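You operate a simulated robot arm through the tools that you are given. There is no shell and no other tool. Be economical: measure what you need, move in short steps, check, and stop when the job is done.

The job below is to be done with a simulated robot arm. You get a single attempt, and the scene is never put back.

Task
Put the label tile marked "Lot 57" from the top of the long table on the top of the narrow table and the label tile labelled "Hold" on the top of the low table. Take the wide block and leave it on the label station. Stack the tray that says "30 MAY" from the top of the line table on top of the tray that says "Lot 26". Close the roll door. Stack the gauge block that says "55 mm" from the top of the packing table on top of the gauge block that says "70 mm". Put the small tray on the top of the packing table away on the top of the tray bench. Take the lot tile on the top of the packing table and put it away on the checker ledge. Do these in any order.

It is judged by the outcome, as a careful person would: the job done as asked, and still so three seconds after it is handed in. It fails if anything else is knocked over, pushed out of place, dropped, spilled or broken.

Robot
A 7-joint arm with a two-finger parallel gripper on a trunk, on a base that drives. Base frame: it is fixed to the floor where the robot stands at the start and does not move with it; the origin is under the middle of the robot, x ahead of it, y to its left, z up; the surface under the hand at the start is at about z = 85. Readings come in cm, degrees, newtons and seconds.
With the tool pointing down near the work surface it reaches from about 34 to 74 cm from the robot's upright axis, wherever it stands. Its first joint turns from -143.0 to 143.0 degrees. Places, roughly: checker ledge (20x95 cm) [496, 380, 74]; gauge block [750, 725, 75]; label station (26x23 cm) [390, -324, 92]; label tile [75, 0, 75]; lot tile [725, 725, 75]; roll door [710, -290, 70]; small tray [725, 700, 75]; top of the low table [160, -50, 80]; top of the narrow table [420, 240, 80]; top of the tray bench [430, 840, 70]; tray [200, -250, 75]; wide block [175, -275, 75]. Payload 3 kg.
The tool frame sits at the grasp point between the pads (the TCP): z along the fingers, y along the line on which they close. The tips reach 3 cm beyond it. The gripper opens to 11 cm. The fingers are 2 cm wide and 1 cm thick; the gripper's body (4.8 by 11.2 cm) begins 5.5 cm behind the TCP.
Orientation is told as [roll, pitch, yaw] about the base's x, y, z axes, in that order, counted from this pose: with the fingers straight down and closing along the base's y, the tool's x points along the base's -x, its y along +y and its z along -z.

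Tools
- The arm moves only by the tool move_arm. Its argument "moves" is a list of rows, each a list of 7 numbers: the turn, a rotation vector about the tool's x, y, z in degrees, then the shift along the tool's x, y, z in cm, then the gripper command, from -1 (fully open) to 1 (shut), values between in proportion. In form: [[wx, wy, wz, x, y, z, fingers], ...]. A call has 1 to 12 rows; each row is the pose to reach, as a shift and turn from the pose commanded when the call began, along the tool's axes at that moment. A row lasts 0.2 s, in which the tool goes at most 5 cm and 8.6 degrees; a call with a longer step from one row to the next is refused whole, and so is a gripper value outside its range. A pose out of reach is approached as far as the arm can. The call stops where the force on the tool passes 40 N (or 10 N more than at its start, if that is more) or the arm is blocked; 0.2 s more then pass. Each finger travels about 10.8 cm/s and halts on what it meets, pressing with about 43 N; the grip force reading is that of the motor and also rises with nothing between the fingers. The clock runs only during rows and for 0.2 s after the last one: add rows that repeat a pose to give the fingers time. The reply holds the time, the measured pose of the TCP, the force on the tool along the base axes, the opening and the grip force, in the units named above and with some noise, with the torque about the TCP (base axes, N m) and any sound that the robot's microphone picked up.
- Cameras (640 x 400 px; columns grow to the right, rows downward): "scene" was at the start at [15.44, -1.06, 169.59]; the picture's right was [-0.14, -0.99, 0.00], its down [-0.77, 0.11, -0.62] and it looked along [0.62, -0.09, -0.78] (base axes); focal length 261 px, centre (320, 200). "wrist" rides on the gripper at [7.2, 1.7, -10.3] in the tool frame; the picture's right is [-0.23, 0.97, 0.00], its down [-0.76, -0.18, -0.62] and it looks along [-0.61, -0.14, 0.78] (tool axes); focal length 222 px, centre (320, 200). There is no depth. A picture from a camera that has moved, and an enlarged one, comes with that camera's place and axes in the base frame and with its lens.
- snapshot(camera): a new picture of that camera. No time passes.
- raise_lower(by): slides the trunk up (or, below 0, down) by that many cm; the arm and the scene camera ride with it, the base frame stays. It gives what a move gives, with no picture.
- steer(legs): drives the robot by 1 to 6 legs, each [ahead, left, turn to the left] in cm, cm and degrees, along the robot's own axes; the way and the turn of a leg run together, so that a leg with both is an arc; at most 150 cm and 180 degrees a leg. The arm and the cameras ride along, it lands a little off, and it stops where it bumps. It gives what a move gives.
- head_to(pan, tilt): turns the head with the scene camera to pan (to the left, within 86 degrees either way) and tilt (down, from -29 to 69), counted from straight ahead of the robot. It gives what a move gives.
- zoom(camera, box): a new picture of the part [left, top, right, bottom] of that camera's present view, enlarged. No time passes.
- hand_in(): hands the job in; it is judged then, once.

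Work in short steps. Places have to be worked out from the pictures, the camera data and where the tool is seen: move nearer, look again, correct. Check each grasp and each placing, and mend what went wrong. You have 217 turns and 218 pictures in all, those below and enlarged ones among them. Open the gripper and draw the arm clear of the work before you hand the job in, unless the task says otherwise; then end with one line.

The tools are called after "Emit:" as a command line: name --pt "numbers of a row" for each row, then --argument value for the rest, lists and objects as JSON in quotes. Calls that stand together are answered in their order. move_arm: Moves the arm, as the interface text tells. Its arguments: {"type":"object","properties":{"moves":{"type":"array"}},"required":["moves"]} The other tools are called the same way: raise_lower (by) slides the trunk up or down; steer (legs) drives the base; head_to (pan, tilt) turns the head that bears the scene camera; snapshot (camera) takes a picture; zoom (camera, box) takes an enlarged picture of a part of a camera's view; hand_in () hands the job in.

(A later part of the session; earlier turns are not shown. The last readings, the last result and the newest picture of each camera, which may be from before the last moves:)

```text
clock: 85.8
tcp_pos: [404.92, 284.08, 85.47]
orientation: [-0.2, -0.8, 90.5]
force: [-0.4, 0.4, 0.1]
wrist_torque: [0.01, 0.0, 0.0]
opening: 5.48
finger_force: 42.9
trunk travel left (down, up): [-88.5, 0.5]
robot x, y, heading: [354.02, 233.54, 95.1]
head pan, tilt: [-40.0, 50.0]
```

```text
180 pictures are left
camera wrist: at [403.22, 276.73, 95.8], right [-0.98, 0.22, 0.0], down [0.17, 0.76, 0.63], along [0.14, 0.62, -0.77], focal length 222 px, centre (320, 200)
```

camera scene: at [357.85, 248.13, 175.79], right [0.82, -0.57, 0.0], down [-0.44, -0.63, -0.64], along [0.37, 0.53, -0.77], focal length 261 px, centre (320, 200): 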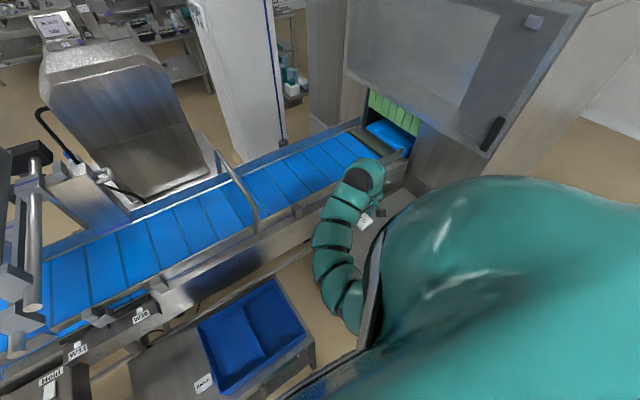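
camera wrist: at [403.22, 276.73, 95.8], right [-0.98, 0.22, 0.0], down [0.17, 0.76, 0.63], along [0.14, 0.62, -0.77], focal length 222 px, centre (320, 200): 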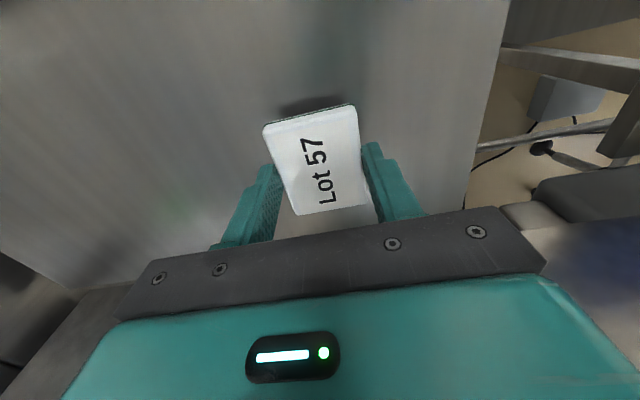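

Shadow close; gap is ≈1–2 cm. Lower in small steps to contact.

Emit:
move_arm --pt "0 0 0 0 0 0.4 1" --pt "0 0 0 0 0 0.8 1" --pt "0 0 0 0 0 1.1 1" --pt "0 0 0 0 0 1.4 1" --pt "0 0 0 0 0 1.4 1"

Emit:
zoom --camera "wrist" --box '[220, 80, 420, 220]'

```text
clock: 87.0
tcp_pos: [405.09, 284.11, 84.29]
orientation: [-0.1, -0.8, 90.5]
force: [0.5, -0.7, -1.2]
wrist_torque: [0.02, 0.0, 0.0]
opening: 5.45
finger_force: 43.3
trunk travel left (down, up): [-88.5, 0.5]
robot x, y, heading: [354.3, 233.59, 95.4]
head pan, tilt: [-40.0, 50.0]
```

```text
2.86 times, centred on (320, 150) of wrist
camera zoom: at [403.36, 276.66, 94.55], right [-0.98, 0.22, 0.0], down [0.17, 0.76, 0.63], along [0.14, 0.62, -0.77], focal length 635 px, centre (320, 343)
```

zoom: 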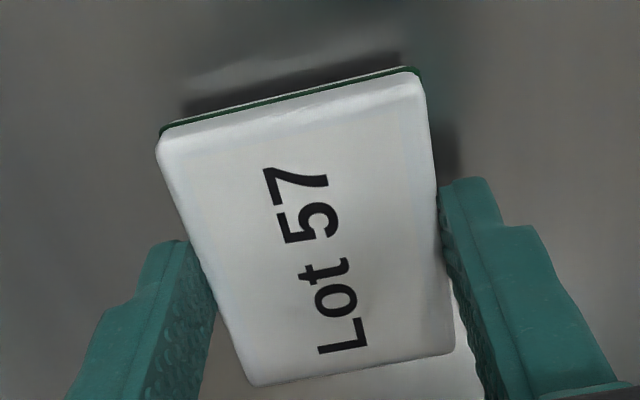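

Almost touching; a bit more.

Emit:
move_arm --pt "0 0 0 0 0 0.25 1" --pt "0 0 0 0 0 0.5 1" --pt "0 0 0 0 0 0.75 1" --pt "0 0 0 0 0 0.9 1"

Emit:
zoom --camera "wrist" --box '[220, 80, 420, 220]'

```text
clock: 88.0
tcp_pos: [405.06, 283.93, 83.8]
orientation: [-0.1, -0.7, 90.5]
force: [1.4, -2.4, 13.2]
wrist_torque: [-0.22, 0.19, 0.02]
opening: 5.44
finger_force: 43.3
trunk travel left (down, up): [-88.5, 0.5]
robot x, y, heading: [354.1, 233.74, 95.0]
head pan, tilt: [-40.0, 50.0]
```

```text
2.86 times, centred on (320, 150) of wrist
camera zoom: at [403.32, 276.6, 93.96], right [-0.98, 0.22, 0.0], down [0.17, 0.75, 0.63], along [0.14, 0.62, -0.77], focal length 635 px, centre (320, 343)
```

zoom: 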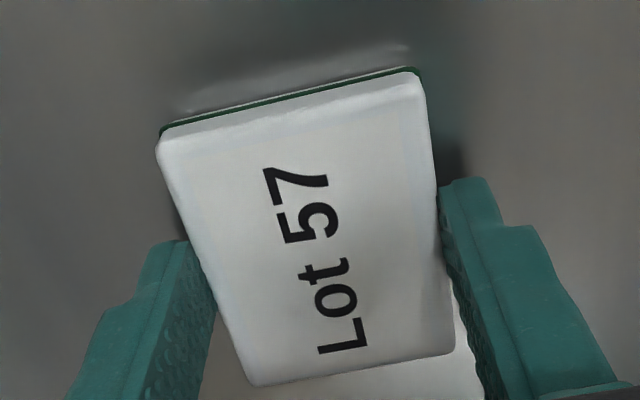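

Contact (13 N). Release and lift straight up.

Emit:
move_arm --pt "0 0 0 0 0 0 0.2" --pt "0 0 0 0 0 0 -0.4" --pt "0 0 0 0 0 0 -0.5" --pt "0 0 0 0 0 -4 -0.5" --pt "0 0 0 0 0 -8 -0.5" --pt "0 0 0 0 0 -12.5 -0.5" --pt "0 0 0 0 0 -17 -0.5" --pt "0 0 0 0 0 -20 -0.5"

Emit:
snapshot --camera "wrist"

```text
clock: 89.8
tcp_pos: [405.02, 283.52, 103.56]
orientation: [-0.2, -0.6, 90.6]
force: [-0.4, 0.0, 0.9]
wrist_torque: [-0.02, 0.0, 0.02]
opening: 8.24
finger_force: 0.0
trunk travel left (down, up): [-88.5, 0.5]
robot x, y, heading: [354.32, 233.99, 94.9]
head pan, tilt: [-40.0, 50.0]
```

```text
177 pictures are left
camera wrist: at [403.38, 276.2, 113.82], right [-0.98, 0.22, 0.0], down [0.17, 0.76, 0.63], along [0.14, 0.62, -0.77], focal length 222 px, centre (320, 200)
```

wrist: 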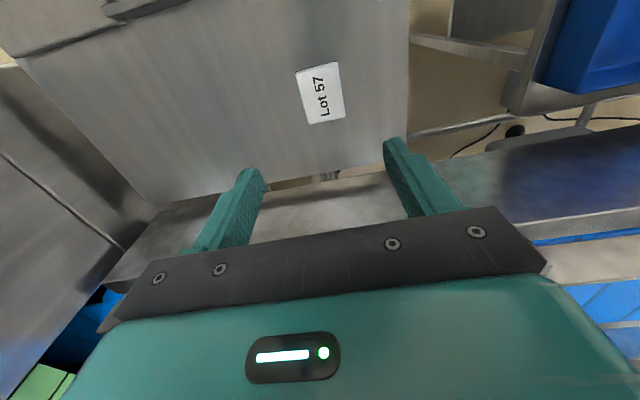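

Lot 57 done. I retreat the way I came, turn, and drive east past the narrow table to look at the north part of the hall.

Emit:
steer --legs '[[-8, 14, 0], [-10, 17, 0], [-80, 0, 0], [0, 0, -95], [150, 0, 0], [50, 0, 0]]'

Emit:
head_to --pan 60 --tilt 15

Emit:
snapshot --camera "scene"

Emit:
head_to --pan 0 --tilt 15

Emit:
snapshot --camera "scene"

Emit:
head_to --pan -60 --tilt 15

Emit:
snapshot --camera "scene"

```text
clock: 109.9
tcp_pos: [579.11, 88.38, 103.42]
orientation: [-0.1, -0.6, -2.2]
force: [-0.3, -0.3, -0.6]
wrist_torque: [0.01, 0.04, -0.01]
opening: 8.25
finger_force: 0.0
trunk travel left (down, up): [-88.5, 0.5]
robot x, y, heading: [531.51, 141.67, 2.5]
head pan, tilt: [-40.0, 50.0]
```

```text
clock: 111.6
tcp_pos: [579.04, 88.35, 103.4]
orientation: [-0.1, -0.7, -2.3]
force: [-0.1, -0.3, 0.3]
wrist_torque: [0.04, -0.01, 0.02]
opening: 8.27
finger_force: 0.1
trunk travel left (down, up): [-88.5, 0.5]
robot x, y, heading: [532.05, 141.89, 2.5]
head pan, tilt: [60.0, 15.0]
```

```text
176 pictures are left
camera scene: at [543.98, 150.3, 181.16], right [0.89, -0.46, 0.0], down [-0.12, -0.23, -0.97], along [0.45, 0.86, -0.26], focal length 261 px, centre (320, 200)
```

scene: 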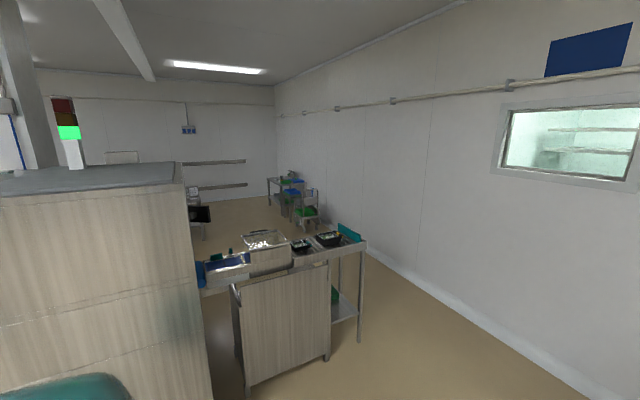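

```text
clock: 112.9
tcp_pos: [579.03, 88.35, 103.36]
orientation: [-0.1, -0.7, -2.3]
force: [0.0, -1.0, -0.6]
wrist_torque: [0.02, 0.02, -0.04]
opening: 8.25
finger_force: 0.0
trunk travel left (down, up): [-88.5, 0.5]
robot x, y, heading: [531.5, 141.87, 2.3]
head pan, tilt: [0.0, 15.0]
```

```text
175 pictures are left
camera scene: at [548.98, 142.42, 181.16], right [0.04, -1.0, 0.0], down [-0.26, -0.01, -0.97], along [0.96, 0.04, -0.26], focal length 261 px, centre (320, 200)
```

scene: 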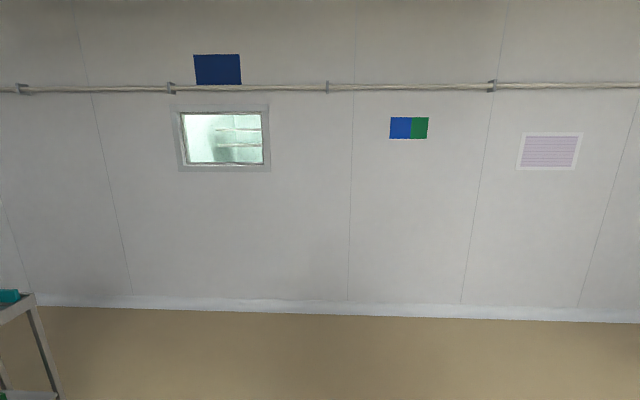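

```text
clock: 114.2
tcp_pos: [579.0, 88.34, 103.46]
orientation: [-0.1, -0.7, -2.3]
force: [0.0, -0.3, 0.5]
wrist_torque: [-0.01, -0.04, 0.01]
opening: 8.26
finger_force: 0.1
trunk travel left (down, up): [-88.5, 0.5]
robot x, y, heading: [531.46, 141.7, 2.7]
head pan, tilt: [-60.0, 15.0]
```

```text
174 pictures are left
camera scene: at [544.66, 134.14, 181.16], right [-0.84, -0.54, 0.0], down [-0.14, 0.22, -0.97], along [0.52, -0.81, -0.26], focal length 261 px, centre (320, 200)
```

scene: 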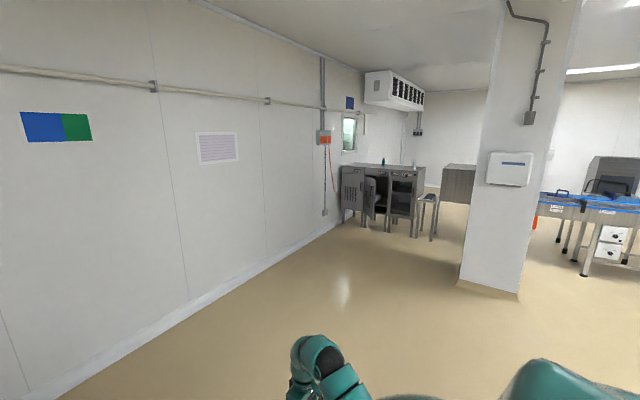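

The packing table is in the far north corner by the wall (passage x≈690–785). I bring the arm to straight ahead first.

Emit:
move_arm --pt "0 0 0 0 4.8 0 -0.5" --pt "0 0 0 0 9.6 0 -0.5" --pt "0 0 0 0 14.4 0 -0.5" --pt "0 0 0 0 19.2 0 -0.5" --pt "0 0 0 0 24 0 -0.5" --pt "0 0 0 0 28.8 0 -0.5" --pt "0 0 0 0 33.6 0 -0.5" --pt "0 0 0 0 38.4 0 -0.5" --pt "0 0 0 0 43.2 0 -0.5" --pt "0 0 0 0 48 0 -0.5" --pt "0 0 0 0 52 0 -0.5" --pt "0 0 0 0 54 0 -0.5"

Emit:
steer --legs '[[140, 0, 0], [61, 0, 0], [0, 0, 87.7], [100, 0, 0]]'

Emit:
head_to --pan 0 --tilt 15

Emit:
snapshot --camera "scene"

Emit:
head_to --pan 60 --tilt 25

Emit:
snapshot --camera "scene"

```text
clock: 116.8
tcp_pos: [581.1, 142.06, 103.25]
orientation: [-0.1, -0.7, -2.3]
force: [0.4, 0.3, -0.7]
wrist_torque: [-0.01, -0.01, -0.01]
opening: 8.23
finger_force: 0.0
trunk travel left (down, up): [-88.5, 0.5]
robot x, y, heading: [531.59, 141.77, 2.6]
head pan, tilt: [-60.0, 15.0]
```

```text
clock: 126.8
tcp_pos: [780.33, 143.84, 103.17]
orientation: [-0.2, -0.5, -3.8]
force: [-0.3, 0.0, 0.8]
wrist_torque: [0.0, 0.02, 0.02]
opening: 8.27
finger_force: 0.1
trunk travel left (down, up): [-88.5, 0.5]
robot x, y, heading: [731.26, 144.34, 0.4]
head pan, tilt: [-60.0, 15.0]
stopped in leg 2: the robot was blocked; the commanded pose is now the measured one
```

```text
clock: 128.1
tcp_pos: [780.43, 143.86, 103.19]
orientation: [-0.2, -0.3, -3.8]
force: [0.9, -0.1, 0.2]
wrist_torque: [0.0, -0.01, 0.01]
opening: 8.27
finger_force: 0.0
trunk travel left (down, up): [-88.5, 0.5]
robot x, y, heading: [731.33, 144.97, 0.6]
head pan, tilt: [0.0, 15.0]
```

```text
173 pictures are left
camera scene: at [748.47, 145.1, 181.18], right [0.01, -1.0, 0.0], down [-0.26, 0.0, -0.97], along [0.97, 0.01, -0.26], focal length 261 px, centre (320, 200)
```

scene: 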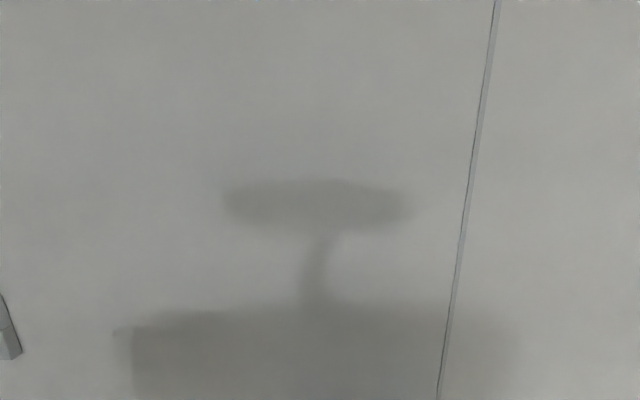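

```text
clock: 129.4
tcp_pos: [780.35, 143.74, 103.24]
orientation: [0.0, -0.3, -3.8]
force: [-0.2, 0.8, 0.8]
wrist_torque: [-0.04, 0.0, 0.02]
opening: 8.24
finger_force: 0.1
trunk travel left (down, up): [-88.5, 0.5]
robot x, y, heading: [731.18, 145.28, 0.4]
head pan, tilt: [60.0, 25.0]
```

```text
172 pictures are left
camera scene: at [743.66, 153.04, 179.55], right [0.87, -0.49, 0.0], down [-0.21, -0.37, -0.91], along [0.45, 0.79, -0.42], focal length 261 px, centre (320, 200)
```

scene: 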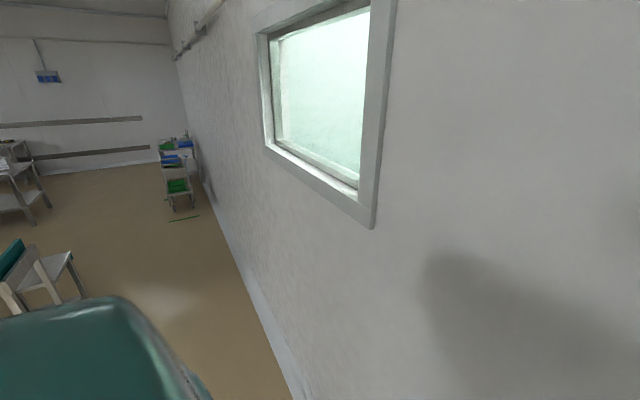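

The hand touched the wall at x≈787; harmless. I back off, turn north and go up the passage.

Emit:
steer --legs '[[-18, 0, 0], [0, 0, 89.5], [0, -22, 0], [150, 0, 0], [80, 0, 0]]'

Emit:
head_to --pan 0 --tilt 20

Emit:
snapshot --camera "scene"

Emit:
head_to --pan 70 --tilt 25

Emit:
snapshot --camera "scene"

```text
clock: 147.0
tcp_pos: [734.21, 425.39, 103.25]
orientation: [-0.1, -0.4, 85.2]
force: [-0.3, -0.2, 0.0]
wrist_torque: [0.0, -0.02, 0.02]
opening: 8.27
finger_force: 0.1
trunk travel left (down, up): [-88.5, 0.5]
robot x, y, heading: [732.28, 376.28, 89.5]
head pan, tilt: [60.0, 25.0]
```

```text
clock: 148.3
tcp_pos: [734.39, 425.32, 103.25]
orientation: [-0.3, -0.5, 85.1]
force: [-0.4, -0.1, 0.1]
wrist_torque: [0.02, 0.0, 0.02]
opening: 8.23
finger_force: 0.0
trunk travel left (down, up): [-88.5, 0.5]
robot x, y, heading: [732.64, 375.91, 89.4]
head pan, tilt: [0.0, 20.0]
```

```text
171 pictures are left
camera scene: at [732.34, 393.6, 180.35], right [1.0, -0.01, 0.0], down [0.0, -0.34, -0.94], along [0.01, 0.94, -0.34], focal length 261 px, centre (320, 200)
```

scene: 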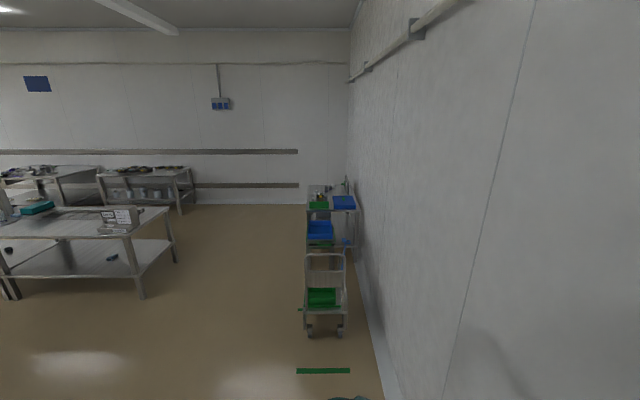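

```text
clock: 149.7
tcp_pos: [734.28, 425.37, 103.06]
orientation: [-0.2, -0.4, 85.2]
force: [-1.3, -0.4, 0.0]
wrist_torque: [-0.03, 0.01, 0.0]
opening: 8.22
finger_force: 0.0
trunk travel left (down, up): [-88.5, 0.5]
robot x, y, heading: [732.54, 376.36, 89.2]
head pan, tilt: [70.0, 25.0]
```

```text
170 pictures are left
camera scene: at [723.65, 387.51, 179.54], right [0.35, 0.94, 0.0], down [0.4, -0.15, -0.91], along [-0.85, 0.32, -0.42], focal length 261 px, centre (320, 200)
```

scene: 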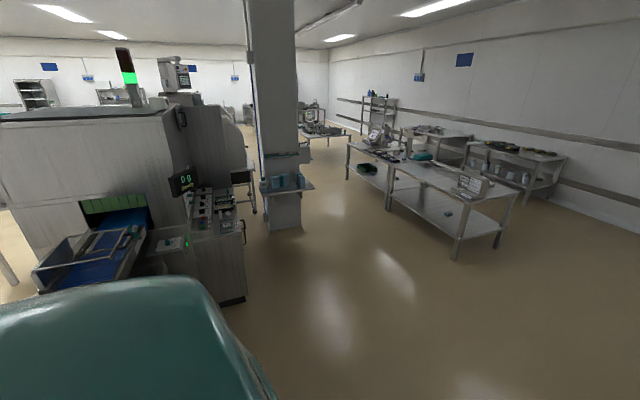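

I zoom toward the objects by the wall and at the middle table.

Emit:
zoom --camera "scene" --box '[340, 90, 580, 240]'

Emit:
zoom --camera "scene" --box '[30, 120, 330, 310]'

Emit:
head_to --pan 0 --tilt 20

Emit:
zoom --camera "scene" --box '[260, 160, 400, 250]'

```text
2.67 times, centred on (460, 165) of scene
camera zoom: at [723.65, 387.51, 179.54], right [0.35, 0.94, 0.0], down [0.4, -0.15, -0.91], along [-0.85, 0.32, -0.42], focal length 695 px, centre (-53, 293)
```

zoom: 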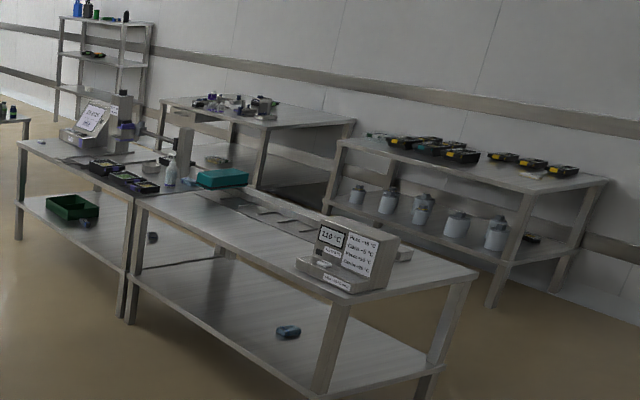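

```text
2.11 times, centred on (180, 215) of scene
camera zoom: at [723.65, 387.51, 179.54], right [0.35, 0.94, 0.0], down [0.4, -0.15, -0.91], along [-0.85, 0.32, -0.42], focal length 549 px, centre (615, 168)
```

zoom: 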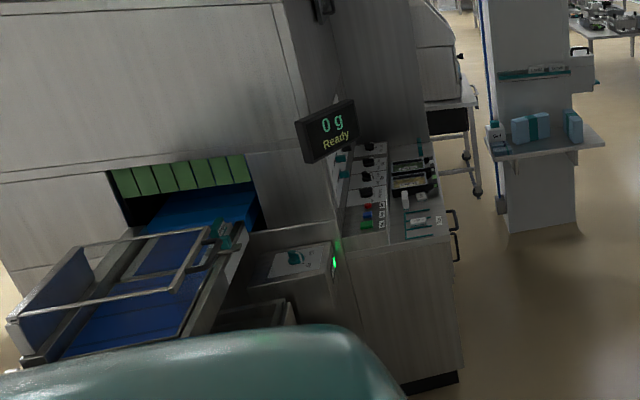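

```text
clock: 151.2
tcp_pos: [734.27, 425.34, 103.15]
orientation: [-0.2, -0.4, 85.2]
force: [-0.5, -0.3, -0.8]
wrist_torque: [0.01, 0.03, -0.01]
opening: 8.26
finger_force: 0.1
trunk travel left (down, up): [-88.5, 0.5]
robot x, y, heading: [732.4, 376.21, 89.6]
head pan, tilt: [0.0, 20.0]
```

```text
4.44 times, centred on (330, 205) of scene
camera zoom: at [732.34, 393.6, 180.35], right [1.0, -0.01, 0.0], down [0.0, -0.34, -0.94], along [0.01, 0.94, -0.34], focal length 1158 px, centre (276, 178)
```

zoom: 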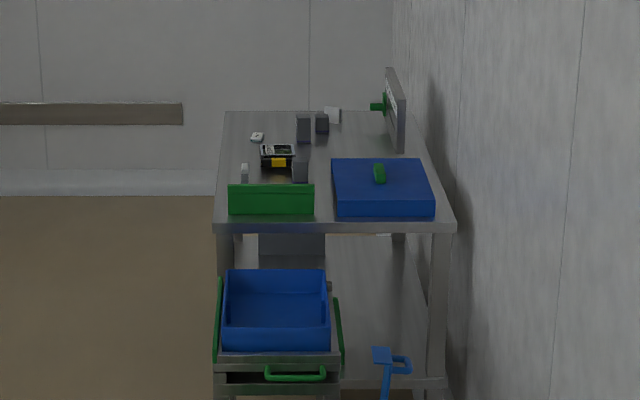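

The packing table stands by the wall (x≈717–775, y≈650–740). I drive to its west side and turn to face it.

Emit:
steer --legs '[[30, 72, 0], [150, 0, 0], [130, 0, 0], [0, 0, -89.6]]'

Emit:
head_to --pan 0 --tilt 45

Emit:
snapshot --camera "scene"

```text
clock: 172.6
tcp_pos: [711.84, 688.51, 103.21]
orientation: [-0.2, -0.5, -7.1]
force: [0.1, 0.5, 0.5]
wrist_torque: [-0.02, 0.0, 0.02]
opening: 8.25
finger_force: 0.0
trunk travel left (down, up): [-88.5, 0.5]
robot x, y, heading: [662.43, 692.58, -2.8]
head pan, tilt: [0.0, 20.0]
```

```text
clock: 173.5
tcp_pos: [711.9, 688.66, 103.22]
orientation: [-0.2, -0.3, -7.1]
force: [0.7, -0.4, -0.3]
wrist_torque: [0.0, -0.01, 0.02]
opening: 8.27
finger_force: 0.2
trunk travel left (down, up): [-88.5, 0.5]
robot x, y, heading: [662.57, 692.74, -2.8]
head pan, tilt: [0.0, 45.0]
```

```text
166 pictures are left
camera scene: at [678.86, 691.73, 176.49], right [-0.05, -1.0, 0.0], down [-0.71, 0.03, -0.71], along [0.71, -0.03, -0.71], focal length 261 px, centre (320, 200)
```

scene: 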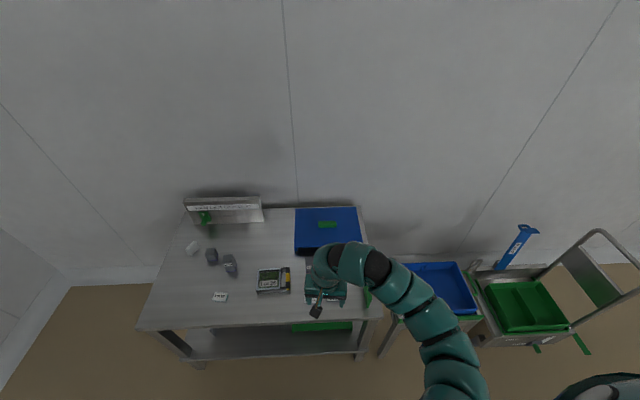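

I zoom into the table items.

Emit:
zoom --camera "scene" --box '[160, 190, 380, 328]'

Emit:
snapshot --camera "wrist"

```text
2.90 times, centred on (270, 259) of scene
camera zoom: at [678.86, 691.73, 176.49], right [-0.05, -1.0, 0.0], down [-0.71, 0.03, -0.71], along [0.71, -0.03, -0.71], focal length 755 px, centre (465, 29)
```

zoom: 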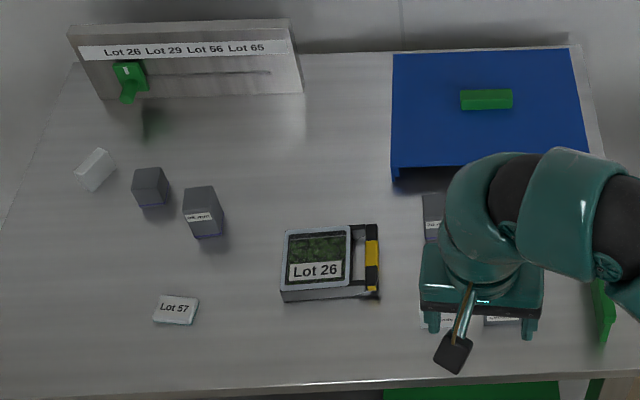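

```text
164 pictures are left
camera wrist: at [704.71, 691.18, 113.5], right [0.35, 0.94, 0.0], down [0.73, -0.27, 0.63], along [0.59, -0.22, -0.78], focal length 222 px, centre (320, 200)
```

wrist: 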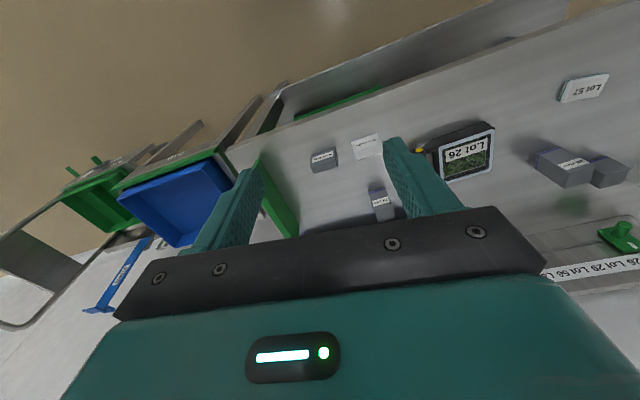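

I zoom the wrist picture to read the gauge blocks.

Emit:
zoom --camera "wrist" --box '[300, 120, 400, 220]'

Emit:
zoom --camera "wrist" --box '[510, 60, 640, 240]'

Emit:
zoom --camera "scene" --box '[180, 225, 260, 285]'

```text
4.00 times, centred on (350, 170) of wrist
camera zoom: at [704.71, 691.18, 113.5], right [0.35, 0.94, 0.0], down [0.73, -0.27, 0.63], along [0.59, -0.22, -0.78], focal length 888 px, centre (200, 320)
```

zoom: 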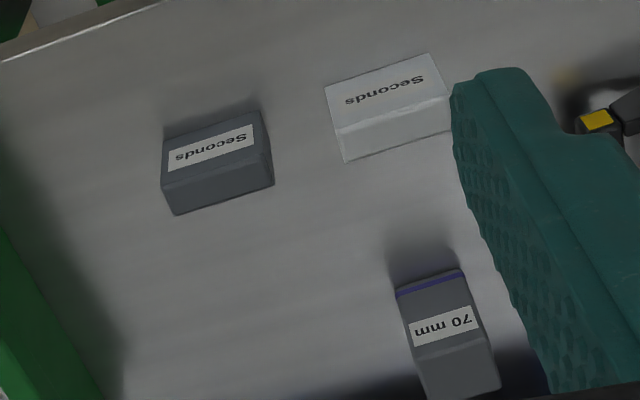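

```text
2.22 times, centred on (575, 150) of wrist
camera zoom: at [704.71, 691.18, 113.5], right [0.35, 0.94, 0.0], down [0.73, -0.27, 0.63], along [0.59, -0.22, -0.78], focal length 494 px, centre (-247, 311)
```

zoom: 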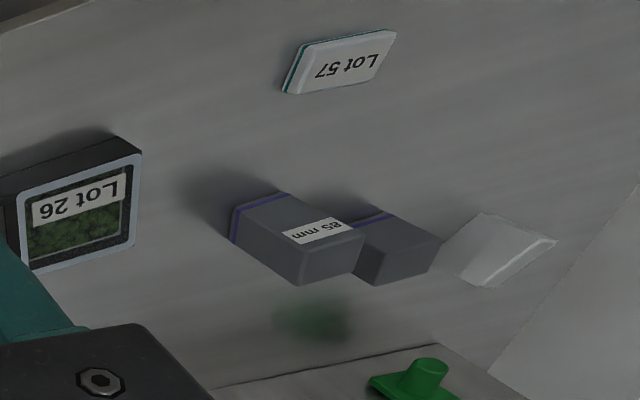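

```text
6.67 times, centred on (220, 255) of scene
camera zoom: at [678.86, 691.73, 176.49], right [-0.05, -1.0, 0.0], down [-0.71, 0.03, -0.71], along [0.71, -0.03, -0.71], focal length 1738 px, centre (987, -167)
```

zoom: 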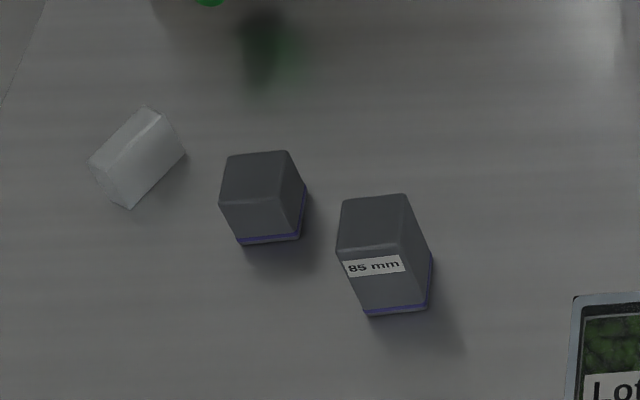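

The unlabelled block left of "85 mm" is probably the 55 mm one (label on a hidden side). I drive a bit closer and re-look with the arm moved aside.

Emit:
steer --legs '[[20, 22, 0], [0, 0, 2.8]]'

Emit:
head_to --pan 0 --tilt 55

Emit:
snapshot --camera "scene"

Emit:
snapshot --camera "wrist"

```text
clock: 175.9
tcp_pos: [732.88, 712.54, 103.13]
orientation: [-0.2, -0.4, -4.1]
force: [-0.3, 0.1, -0.2]
wrist_torque: [-0.02, 0.0, 0.02]
opening: 8.26
finger_force: 0.0
trunk travel left (down, up): [-88.5, 0.5]
robot x, y, heading: [683.9, 713.86, 0.3]
head pan, tilt: [0.0, 45.0]
```

```text
clock: 176.7
tcp_pos: [732.84, 712.52, 103.12]
orientation: [-0.2, -0.4, -3.9]
force: [-0.5, -0.4, -1.0]
wrist_torque: [0.0, 0.03, -0.02]
opening: 8.21
finger_force: 0.1
trunk travel left (down, up): [-88.5, 0.5]
robot x, y, heading: [683.47, 714.12, 0.5]
head pan, tilt: [0.0, 55.0]
```

```text
160 pictures are left
camera scene: at [698.84, 713.97, 175.14], right [0.01, -1.0, 0.0], down [-0.82, 0.0, -0.57], along [0.57, 0.0, -0.82], focal length 261 px, centre (320, 200)
```

scene: 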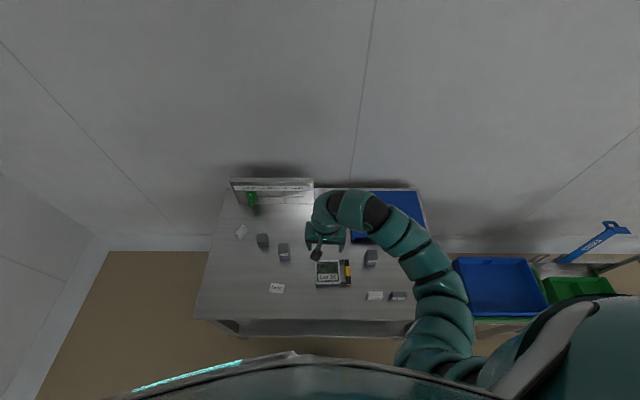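

```text
159 pictures are left
camera wrist: at [725.62, 714.8, 113.51], right [0.3, 0.96, 0.0], down [0.74, -0.23, 0.63], along [0.6, -0.19, -0.78], focal length 222 px, centre (320, 200)
```

wrist: 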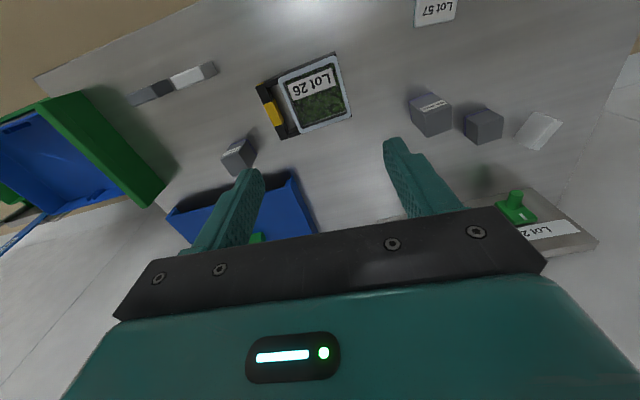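

Three dark gauge blocks: 85, 70, and one unread (height ≈5 cm). I move over the unread one for a closer look.

Emit:
move_arm --pt "0 0 0 -1.8 4.2 0 -0.5" --pt "0 0 0 -3.6 8.4 0 -0.5" --pt "0 0 0 -5.4 12.6 0 -0.5" --pt "0 0 0 -7.2 16.8 0 -0.5" --pt "0 0 0 -9 21 0 -0.5" --pt "0 0 0 -10.5 25.1 2 -0.5" --pt "0 0 0 -10.5 25.1 6 -0.5" --pt "0 0 0 -10.5 25.1 6 -0.5"

Emit:
snapshot --camera "wrist"

Emit:
zoom --camera "scene" --box '[190, 180, 440, 330]'

```text
clock: 178.5
tcp_pos: [744.99, 736.91, 97.16]
orientation: [-0.2, -0.5, -4.0]
force: [-0.5, 0.3, 0.9]
wrist_torque: [-0.04, 0.0, 0.0]
opening: 8.26
finger_force: 0.2
trunk travel left (down, up): [-88.5, 0.5]
robot x, y, heading: [683.78, 713.85, 0.5]
head pan, tilt: [0.0, 55.0]
```

```text
158 pictures are left
camera wrist: at [737.78, 739.08, 107.42], right [0.29, 0.96, 0.0], down [0.74, -0.23, 0.63], along [0.6, -0.19, -0.78], focal length 222 px, centre (320, 200)
```

wrist: 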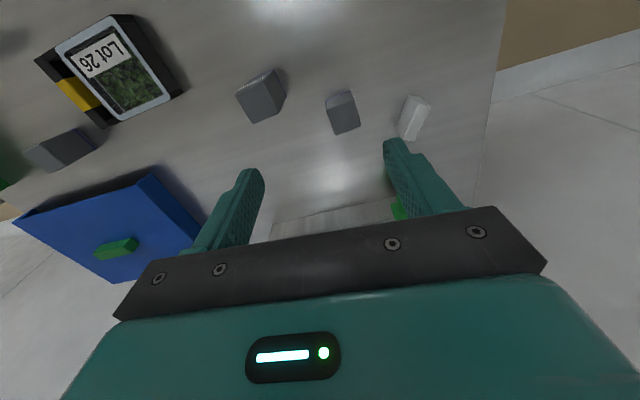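

```text
2.56 times, centred on (315, 255) of scene
camera zoom: at [698.78, 714.09, 175.15], right [0.01, -1.0, 0.0], down [-0.82, -0.01, -0.57], along [0.57, 0.0, -0.82], focal length 667 px, centre (333, 59)
```

zoom: 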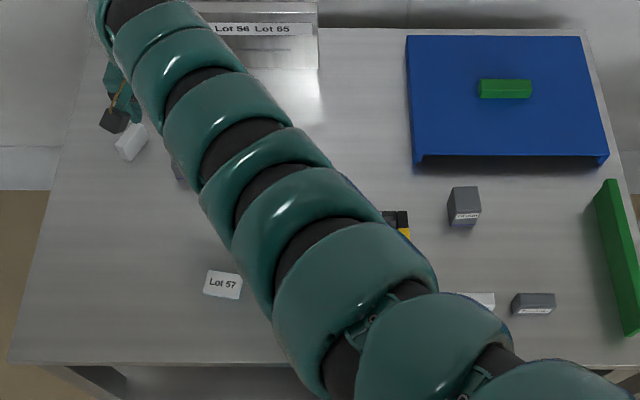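

I zoom the wrist view for the exact block pose.

Emit:
zoom --camera "wrist" --box '[220, 50, 460, 200]'

```text
2.67 times, centred on (340, 125) of wrist
camera zoom: at [737.78, 739.08, 107.42], right [0.29, 0.96, 0.0], down [0.74, -0.23, 0.63], along [0.6, -0.19, -0.78], focal length 592 px, centre (267, 400)
```

zoom: 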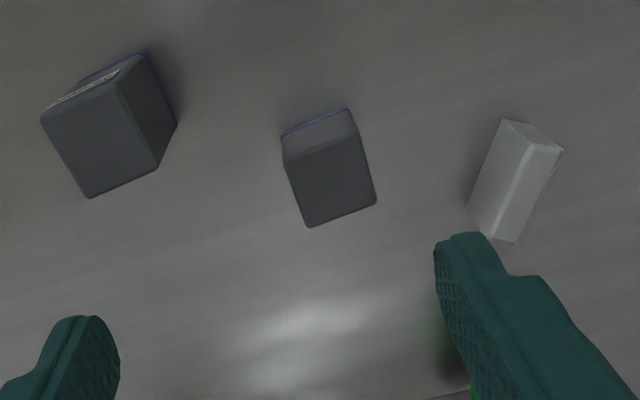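

Block centre ≈(747.8,739.0), yaw ≈+1°, ~3.5 cm wide. I align, descend with 6.5 cm opening and grip.

Emit:
move_arm --pt "0 0 -5 -2.6 2.3 2 -0.18" --pt "0 0 -5 -2.6 2.3 6 -0.18" --pt "0 0 -5 -2.6 2.3 10 -0.18" --pt "0 0 -5 -2.6 2.3 14 -0.18" --pt "0 0 -5 -2.6 2.3 16.5 -0.18" --pt "0 0 -5 -2.6 2.3 16.5 -0.18"

Emit:
snapshot --camera "wrist"

```text
clock: 179.9
tcp_pos: [742.13, 733.75, 86.6]
orientation: [-0.3, -0.4, 0.9]
force: [-0.1, 0.9, 0.0]
wrist_torque: [-0.03, -0.04, 0.02]
opening: 6.49
finger_force: 0.1
out of reach, approached as far as the arm can: row 1, 2, 3, 4, 5, 6
trunk travel left (down, up): [-88.5, 0.5]
robot x, y, heading: [683.82, 713.89, 0.3]
head pan, tilt: [0.0, 55.0]
```

```text
155 pictures are left
camera wrist: at [734.71, 735.47, 96.89], right [0.21, 0.98, 0.0], down [0.76, -0.16, 0.63], along [0.61, -0.14, -0.78], focal length 222 px, centre (320, 200)
```

wrist: 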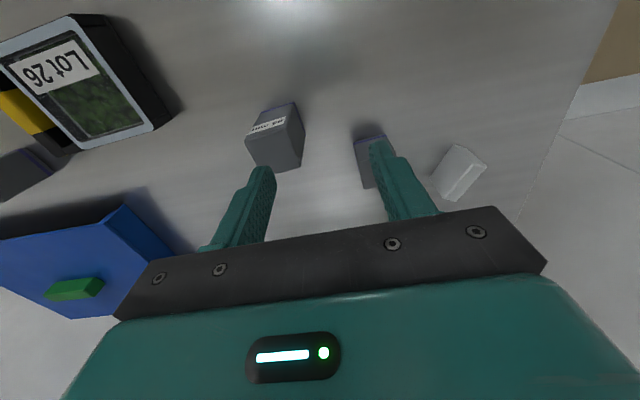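

Out of reach with the trunk this high. I lift clear, then lower the trunk.

Emit:
move_arm --pt "0 0 0 0 0 -4 -0.18" --pt "0 0 0 0 0 -8 -0.18" --pt "0 0 0 1 0 -12 -0.18" --pt "0 0 0 2 0 -16 -0.18" --pt "0 0 0 2 0 -20 -0.18"

Emit:
raise_lower --by -15

```text
clock: 181.1
tcp_pos: [739.61, 733.97, 106.26]
orientation: [-0.2, -0.3, 1.1]
force: [-0.6, -0.6, -0.1]
wrist_torque: [0.01, 0.05, 0.02]
opening: 6.49
finger_force: 0.0
trunk travel left (down, up): [-88.5, 0.5]
robot x, y, heading: [683.61, 713.57, 0.4]
head pan, tilt: [0.0, 55.0]
```

```text
clock: 182.8
tcp_pos: [739.49, 734.04, 91.08]
orientation: [-0.2, -0.3, 1.1]
force: [0.2, -0.5, -0.1]
wrist_torque: [0.01, 0.02, 0.0]
opening: 6.5
finger_force: 0.0
trunk travel left (down, up): [-73.5, 15.5]
robot x, y, heading: [683.72, 714.2, 0.5]
head pan, tilt: [0.0, 55.0]
```

Now move over the block and look.

Emit:
move_arm --pt "0 0 0 -4 2.4 0 -0.18" --pt "0 0 0 -8.4 4.8 0 -0.18" --pt "0 0 0 -8.4 4.8 2 -0.18" --pt "0 0 0 -8.4 4.8 2 -0.18"

Emit:
snapshot --camera "wrist"

```text
refused: row 2 steps farther than a row can; nothing moved
```

```text
154 pictures are left
camera wrist: at [732.16, 735.62, 101.51], right [0.21, 0.98, 0.0], down [0.76, -0.16, 0.63], along [0.61, -0.13, -0.78], focal length 222 px, centre (320, 200)
```

wrist: 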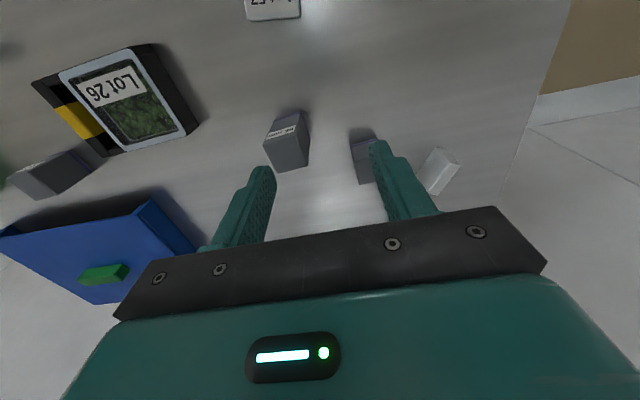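

Split the step.

Emit:
move_arm --pt "0 0 0 -3 1.6 0 -0.18" --pt "0 0 0 -6 3.2 0 -0.18" --pt "0 0 0 -8.4 4.8 0 -0.18" --pt "0 0 0 -8.4 4.8 2 -0.18" --pt "0 0 0 -8.4 4.8 2 -0.18"

Emit:
snapshot --camera "wrist"

```text
clock: 184.0
tcp_pos: [747.47, 738.93, 89.55]
orientation: [-0.3, -0.4, 1.0]
force: [0.5, 1.3, -0.1]
wrist_torque: [-0.03, -0.01, -0.02]
opening: 6.5
finger_force: 0.1
out of reach, approached as far as the arm can: row 4, 5
trunk travel left (down, up): [-73.5, 15.5]
robot x, y, heading: [683.76, 713.7, 0.7]
head pan, tilt: [0.0, 55.0]
```

```text
153 pictures are left
camera wrist: at [739.93, 740.61, 99.91], right [0.21, 0.98, 0.0], down [0.76, -0.16, 0.63], along [0.61, -0.13, -0.78], focal length 222 px, centre (320, 200)
```

wrist: 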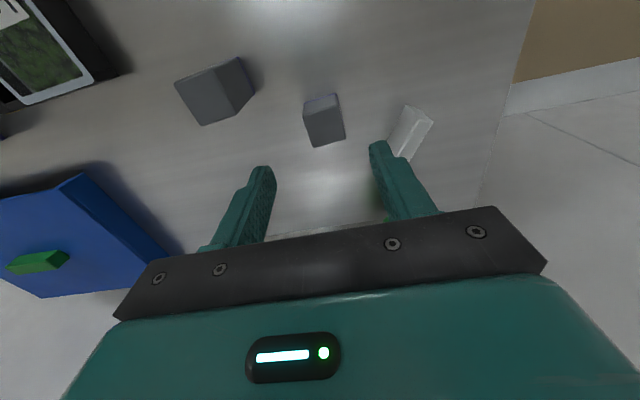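

Still at the reach limit; I shift the robot left 20 cm (arm compensating) and lower the trunk a little more.

Emit:
move_arm --pt "0 0 0 0 -2 -4 -0.18" --pt "0 0 0 0 -5 -8 -0.18" --pt "0 0 0 0 -9.5 -10 -0.18" --pt "0 0 0 0 -14 -10 -0.18" --pt "0 0 0 0 -18 -10 -0.18" --pt "0 0 0 0 -20 -10 -0.18"

Emit:
steer --legs '[[0, 20, -0.7]]'

Emit:
raise_lower --by -8

Emit:
snapshot --camera "wrist"

```text
clock: 185.4
tcp_pos: [749.19, 719.22, 98.35]
orientation: [-0.2, -0.4, 1.0]
force: [0.6, 0.4, 0.3]
wrist_torque: [-0.02, 0.0, -0.03]
opening: 6.48
finger_force: 0.1
out of reach, approached as far as the arm can: row 5, 6
trunk travel left (down, up): [-73.5, 15.5]
robot x, y, heading: [683.7, 714.03, 0.3]
head pan, tilt: [0.0, 55.0]
```

```text
clock: 187.0
tcp_pos: [749.36, 738.3, 98.29]
orientation: [-0.3, -0.3, 0.0]
force: [-0.5, -0.3, 0.6]
wrist_torque: [-0.01, 0.0, -0.01]
opening: 6.49
finger_force: 0.1
trunk travel left (down, up): [-73.5, 15.5]
robot x, y, heading: [683.89, 734.16, -0.6]
head pan, tilt: [0.0, 55.0]
```

```text
clock: 188.2
tcp_pos: [749.31, 738.17, 90.26]
orientation: [-0.2, -0.5, 0.0]
force: [-0.1, 0.4, -0.9]
wrist_torque: [-0.04, 0.02, 0.0]
opening: 6.51
finger_force: 0.1
trunk travel left (down, up): [-65.5, 23.5]
robot x, y, heading: [683.7, 734.09, -0.8]
head pan, tilt: [0.0, 55.0]
```

```text
152 pictures are left
camera wrist: at [741.95, 739.97, 100.65], right [0.23, 0.97, 0.0], down [0.76, -0.18, 0.63], along [0.61, -0.14, -0.78], focal length 222 px, centre (320, 200)
```

wrist: 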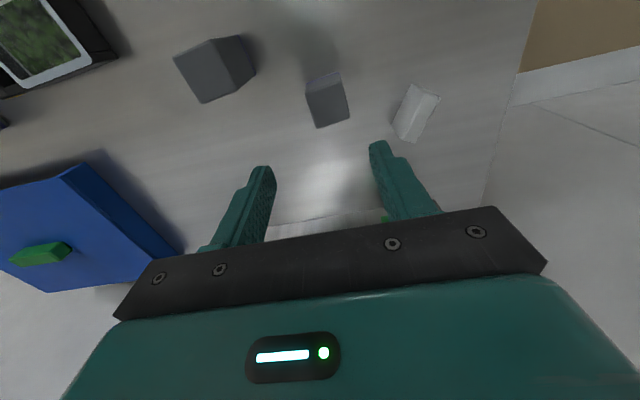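

Block centre ≈(747.9,739.4). Align and descend to just above it, check.

Emit:
move_arm --pt "0 0 0 1.4 1.2 2 -0.18" --pt "0 0 0 1.4 1.2 5.5 -0.18" --pt "0 0 0 1.4 1.2 5.5 -0.18"

Emit:
snapshot --camera "wrist"

```text
clock: 189.0
tcp_pos: [748.05, 739.31, 84.87]
orientation: [-0.2, -0.3, -0.1]
force: [0.8, -0.3, 0.3]
wrist_torque: [-0.02, -0.01, -0.02]
opening: 6.48
finger_force: 0.0
trunk travel left (down, up): [-65.5, 23.5]
robot x, y, heading: [683.81, 733.96, -0.6]
head pan, tilt: [0.0, 55.0]
```

```text
151 pictures are left
camera wrist: at [740.7, 741.15, 95.13], right [0.23, 0.97, 0.0], down [0.76, -0.18, 0.63], along [0.61, -0.14, -0.78], focal length 222 px, centre (320, 200)
```

wrist: 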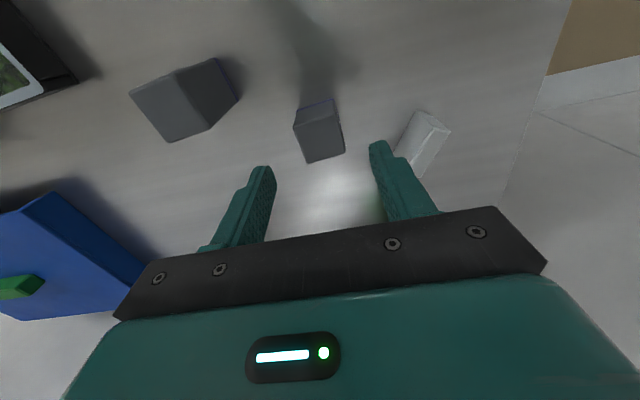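

Small correction, then descend to 79 and grip.

Emit:
move_arm --pt "0 0 0 0.6 0.4 2 -0.18" --pt "0 0 0 0.6 0.4 4 -0.18" --pt "0 0 0 0.6 0.4 5.8 -0.18" --pt "0 0 0 0.6 0.4 5.8 1" --pt "0 0 0 0.6 0.4 5.8 1" --pt "0 0 0 0.6 0.4 5.8 1" --pt "0 0 0 0.6 0.4 5.8 1"

Emit:
snapshot --camera "wrist"

```text
clock: 190.6
tcp_pos: [747.36, 739.78, 79.04]
orientation: [-0.2, -0.3, 0.0]
force: [0.8, -0.4, -0.7]
wrist_torque: [-0.04, 0.0, 0.02]
opening: 0.0
finger_force: 37.7
trunk travel left (down, up): [-65.5, 23.5]
robot x, y, heading: [683.84, 733.93, -0.7]
head pan, tilt: [0.0, 55.0]
```

```text
150 pictures are left
camera wrist: at [740.05, 741.54, 89.4], right [0.23, 0.97, 0.0], down [0.76, -0.18, 0.63], along [0.61, -0.14, -0.78], focal length 222 px, centre (320, 200)
```

wrist: 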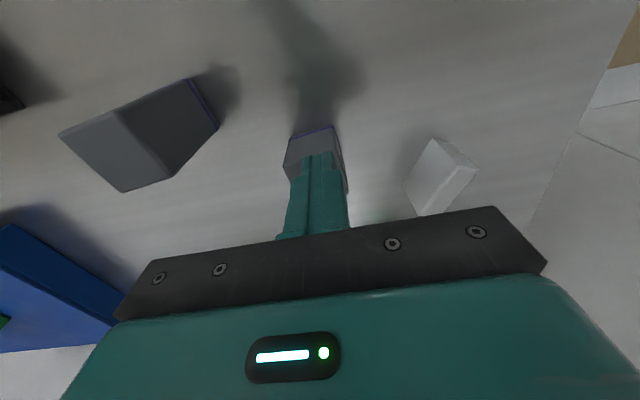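

The fingers closed above the block: the table is really at ≈70, so the block top is ≈75.5 and its centre (749.2,739.4). I reopen, shift and descend deeper.

Emit:
move_arm --pt "0 0 0 0 0 -3 1" --pt "0 0 0 -1.8 -0.4 -3 -0.18" --pt "0 0 0 -1.8 -0.4 -3 -0.18" --pt "0 0 0 -1.8 -0.4 -3 -0.18" --pt "0 0 0 -1.8 -0.4 0 -0.18" --pt "0 0 0 -1.8 -0.4 0 -0.18"

Emit:
snapshot --camera "wrist"

```text
clock: 192.0
tcp_pos: [749.05, 739.36, 79.04]
orientation: [-0.2, -0.3, 0.0]
force: [-0.7, 0.2, 0.0]
wrist_torque: [-0.02, 0.0, -0.02]
opening: 6.47
finger_force: 0.1
trunk travel left (down, up): [-65.5, 23.5]
robot x, y, heading: [683.77, 734.01, -0.6]
head pan, tilt: [0.0, 55.0]
```

```text
149 pictures are left
camera wrist: at [741.65, 741.18, 89.29], right [0.23, 0.97, 0.0], down [0.76, -0.18, 0.63], along [0.61, -0.14, -0.78], focal length 222 px, centre (320, 200)
```

wrist: 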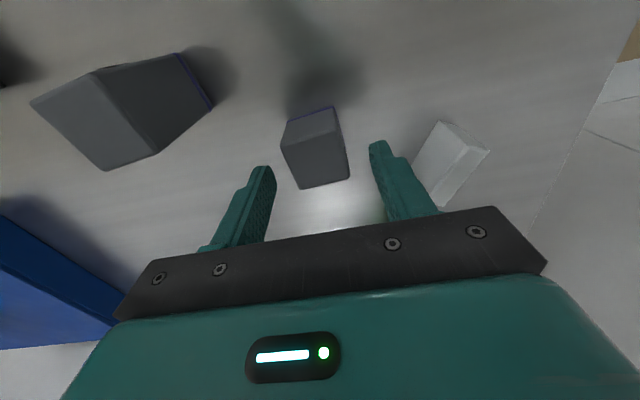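

Aligned over the block. Descend to 74.3 and grip.

Emit:
move_arm --pt "0 0 0 0 0 1.6 -0.18" --pt "0 0 0 0 0 3.2 -0.18" --pt "0 0 0 0 0 4.5 -0.18" --pt "0 0 0 0 0 4.5 1" --pt "0 0 0 0 0 4.5 1" --pt "0 0 0 0 0 4.5 1" --pt "0 0 0 0 0 1 1" --pt "0 0 0 0 0 -3 1" --pt "0 0 0 0 0 -7 1" --pt "0 0 0 0 0 -11 1"

Emit:
snapshot --camera "wrist"

Emit:
snapshot --camera "scene"

```text
clock: 194.2
tcp_pos: [749.13, 739.6, 89.83]
orientation: [-0.2, -0.4, -0.1]
force: [-0.9, 0.9, -1.7]
wrist_torque: [0.02, 0.0, 0.0]
opening: 4.17
finger_force: 42.5
trunk travel left (down, up): [-65.5, 23.5]
robot x, y, heading: [683.83, 734.0, -0.6]
head pan, tilt: [0.0, 55.0]
```

```text
148 pictures are left
camera wrist: at [741.77, 741.26, 100.2], right [0.23, 0.97, 0.0], down [0.76, -0.18, 0.63], along [0.61, -0.14, -0.78], focal length 222 px, centre (320, 200)
```

wrist: 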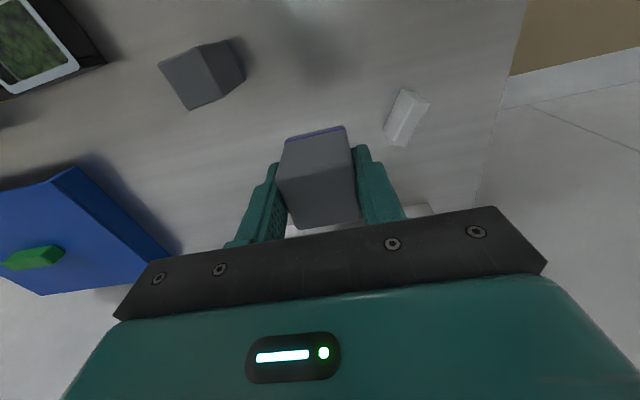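

```text
147 pictures are left
camera scene: at [698.92, 733.84, 152.14], right [-0.01, -1.0, 0.0], down [-0.82, 0.01, -0.57], along [0.57, -0.01, -0.82], focal length 261 px, centre (320, 200)
```

scene: 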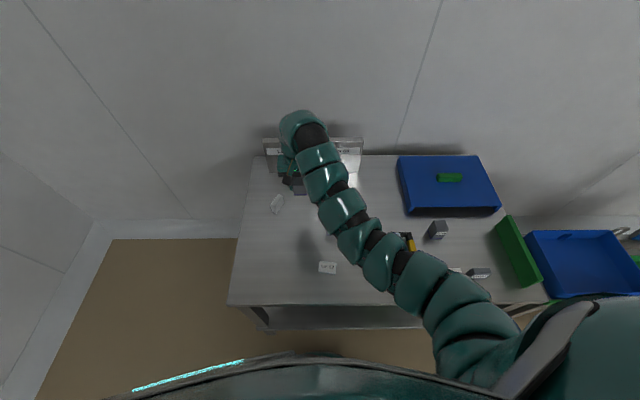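

Block (4.2 cm wide, ≈5.5 tall) is held. The 70 mm block is at ≈(741,693.3); I shift the robot right 30 cm so it's well in reach.

Emit:
steer --legs '[[0, -30, 0.6]]'

Emit:
snapshot --camera "wrist"

Emit:
snapshot --camera "scene"

```text
clock: 196.2
tcp_pos: [749.01, 709.95, 89.8]
orientation: [-0.2, -0.3, 0.8]
force: [0.4, -0.1, -1.0]
wrist_torque: [0.01, 0.02, -0.03]
opening: 4.16
finger_force: 43.3
trunk travel left (down, up): [-65.5, 23.5]
robot x, y, heading: [683.53, 703.29, 0.3]
head pan, tilt: [0.0, 55.0]
```

```text
146 pictures are left
camera wrist: at [741.55, 711.55, 100.15], right [0.21, 0.98, 0.0], down [0.76, -0.17, 0.63], along [0.61, -0.14, -0.78], focal length 222 px, centre (320, 200)
```

wrist: 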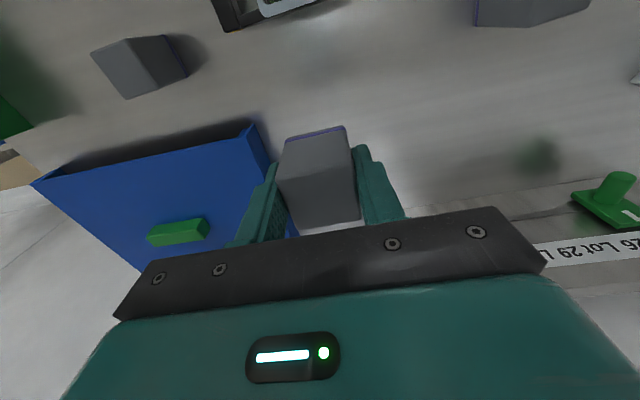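

```text
145 pictures are left
camera scene: at [698.8, 703.57, 152.14], right [0.0, -1.0, 0.0], down [-0.82, 0.0, -0.57], along [0.57, 0.0, -0.82], focal length 261 px, centre (320, 200)
```

scene: 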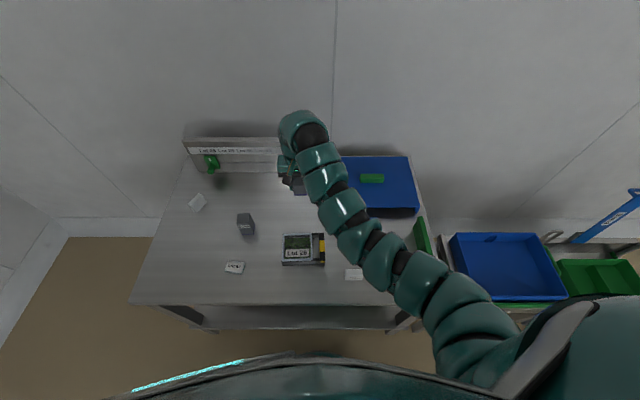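

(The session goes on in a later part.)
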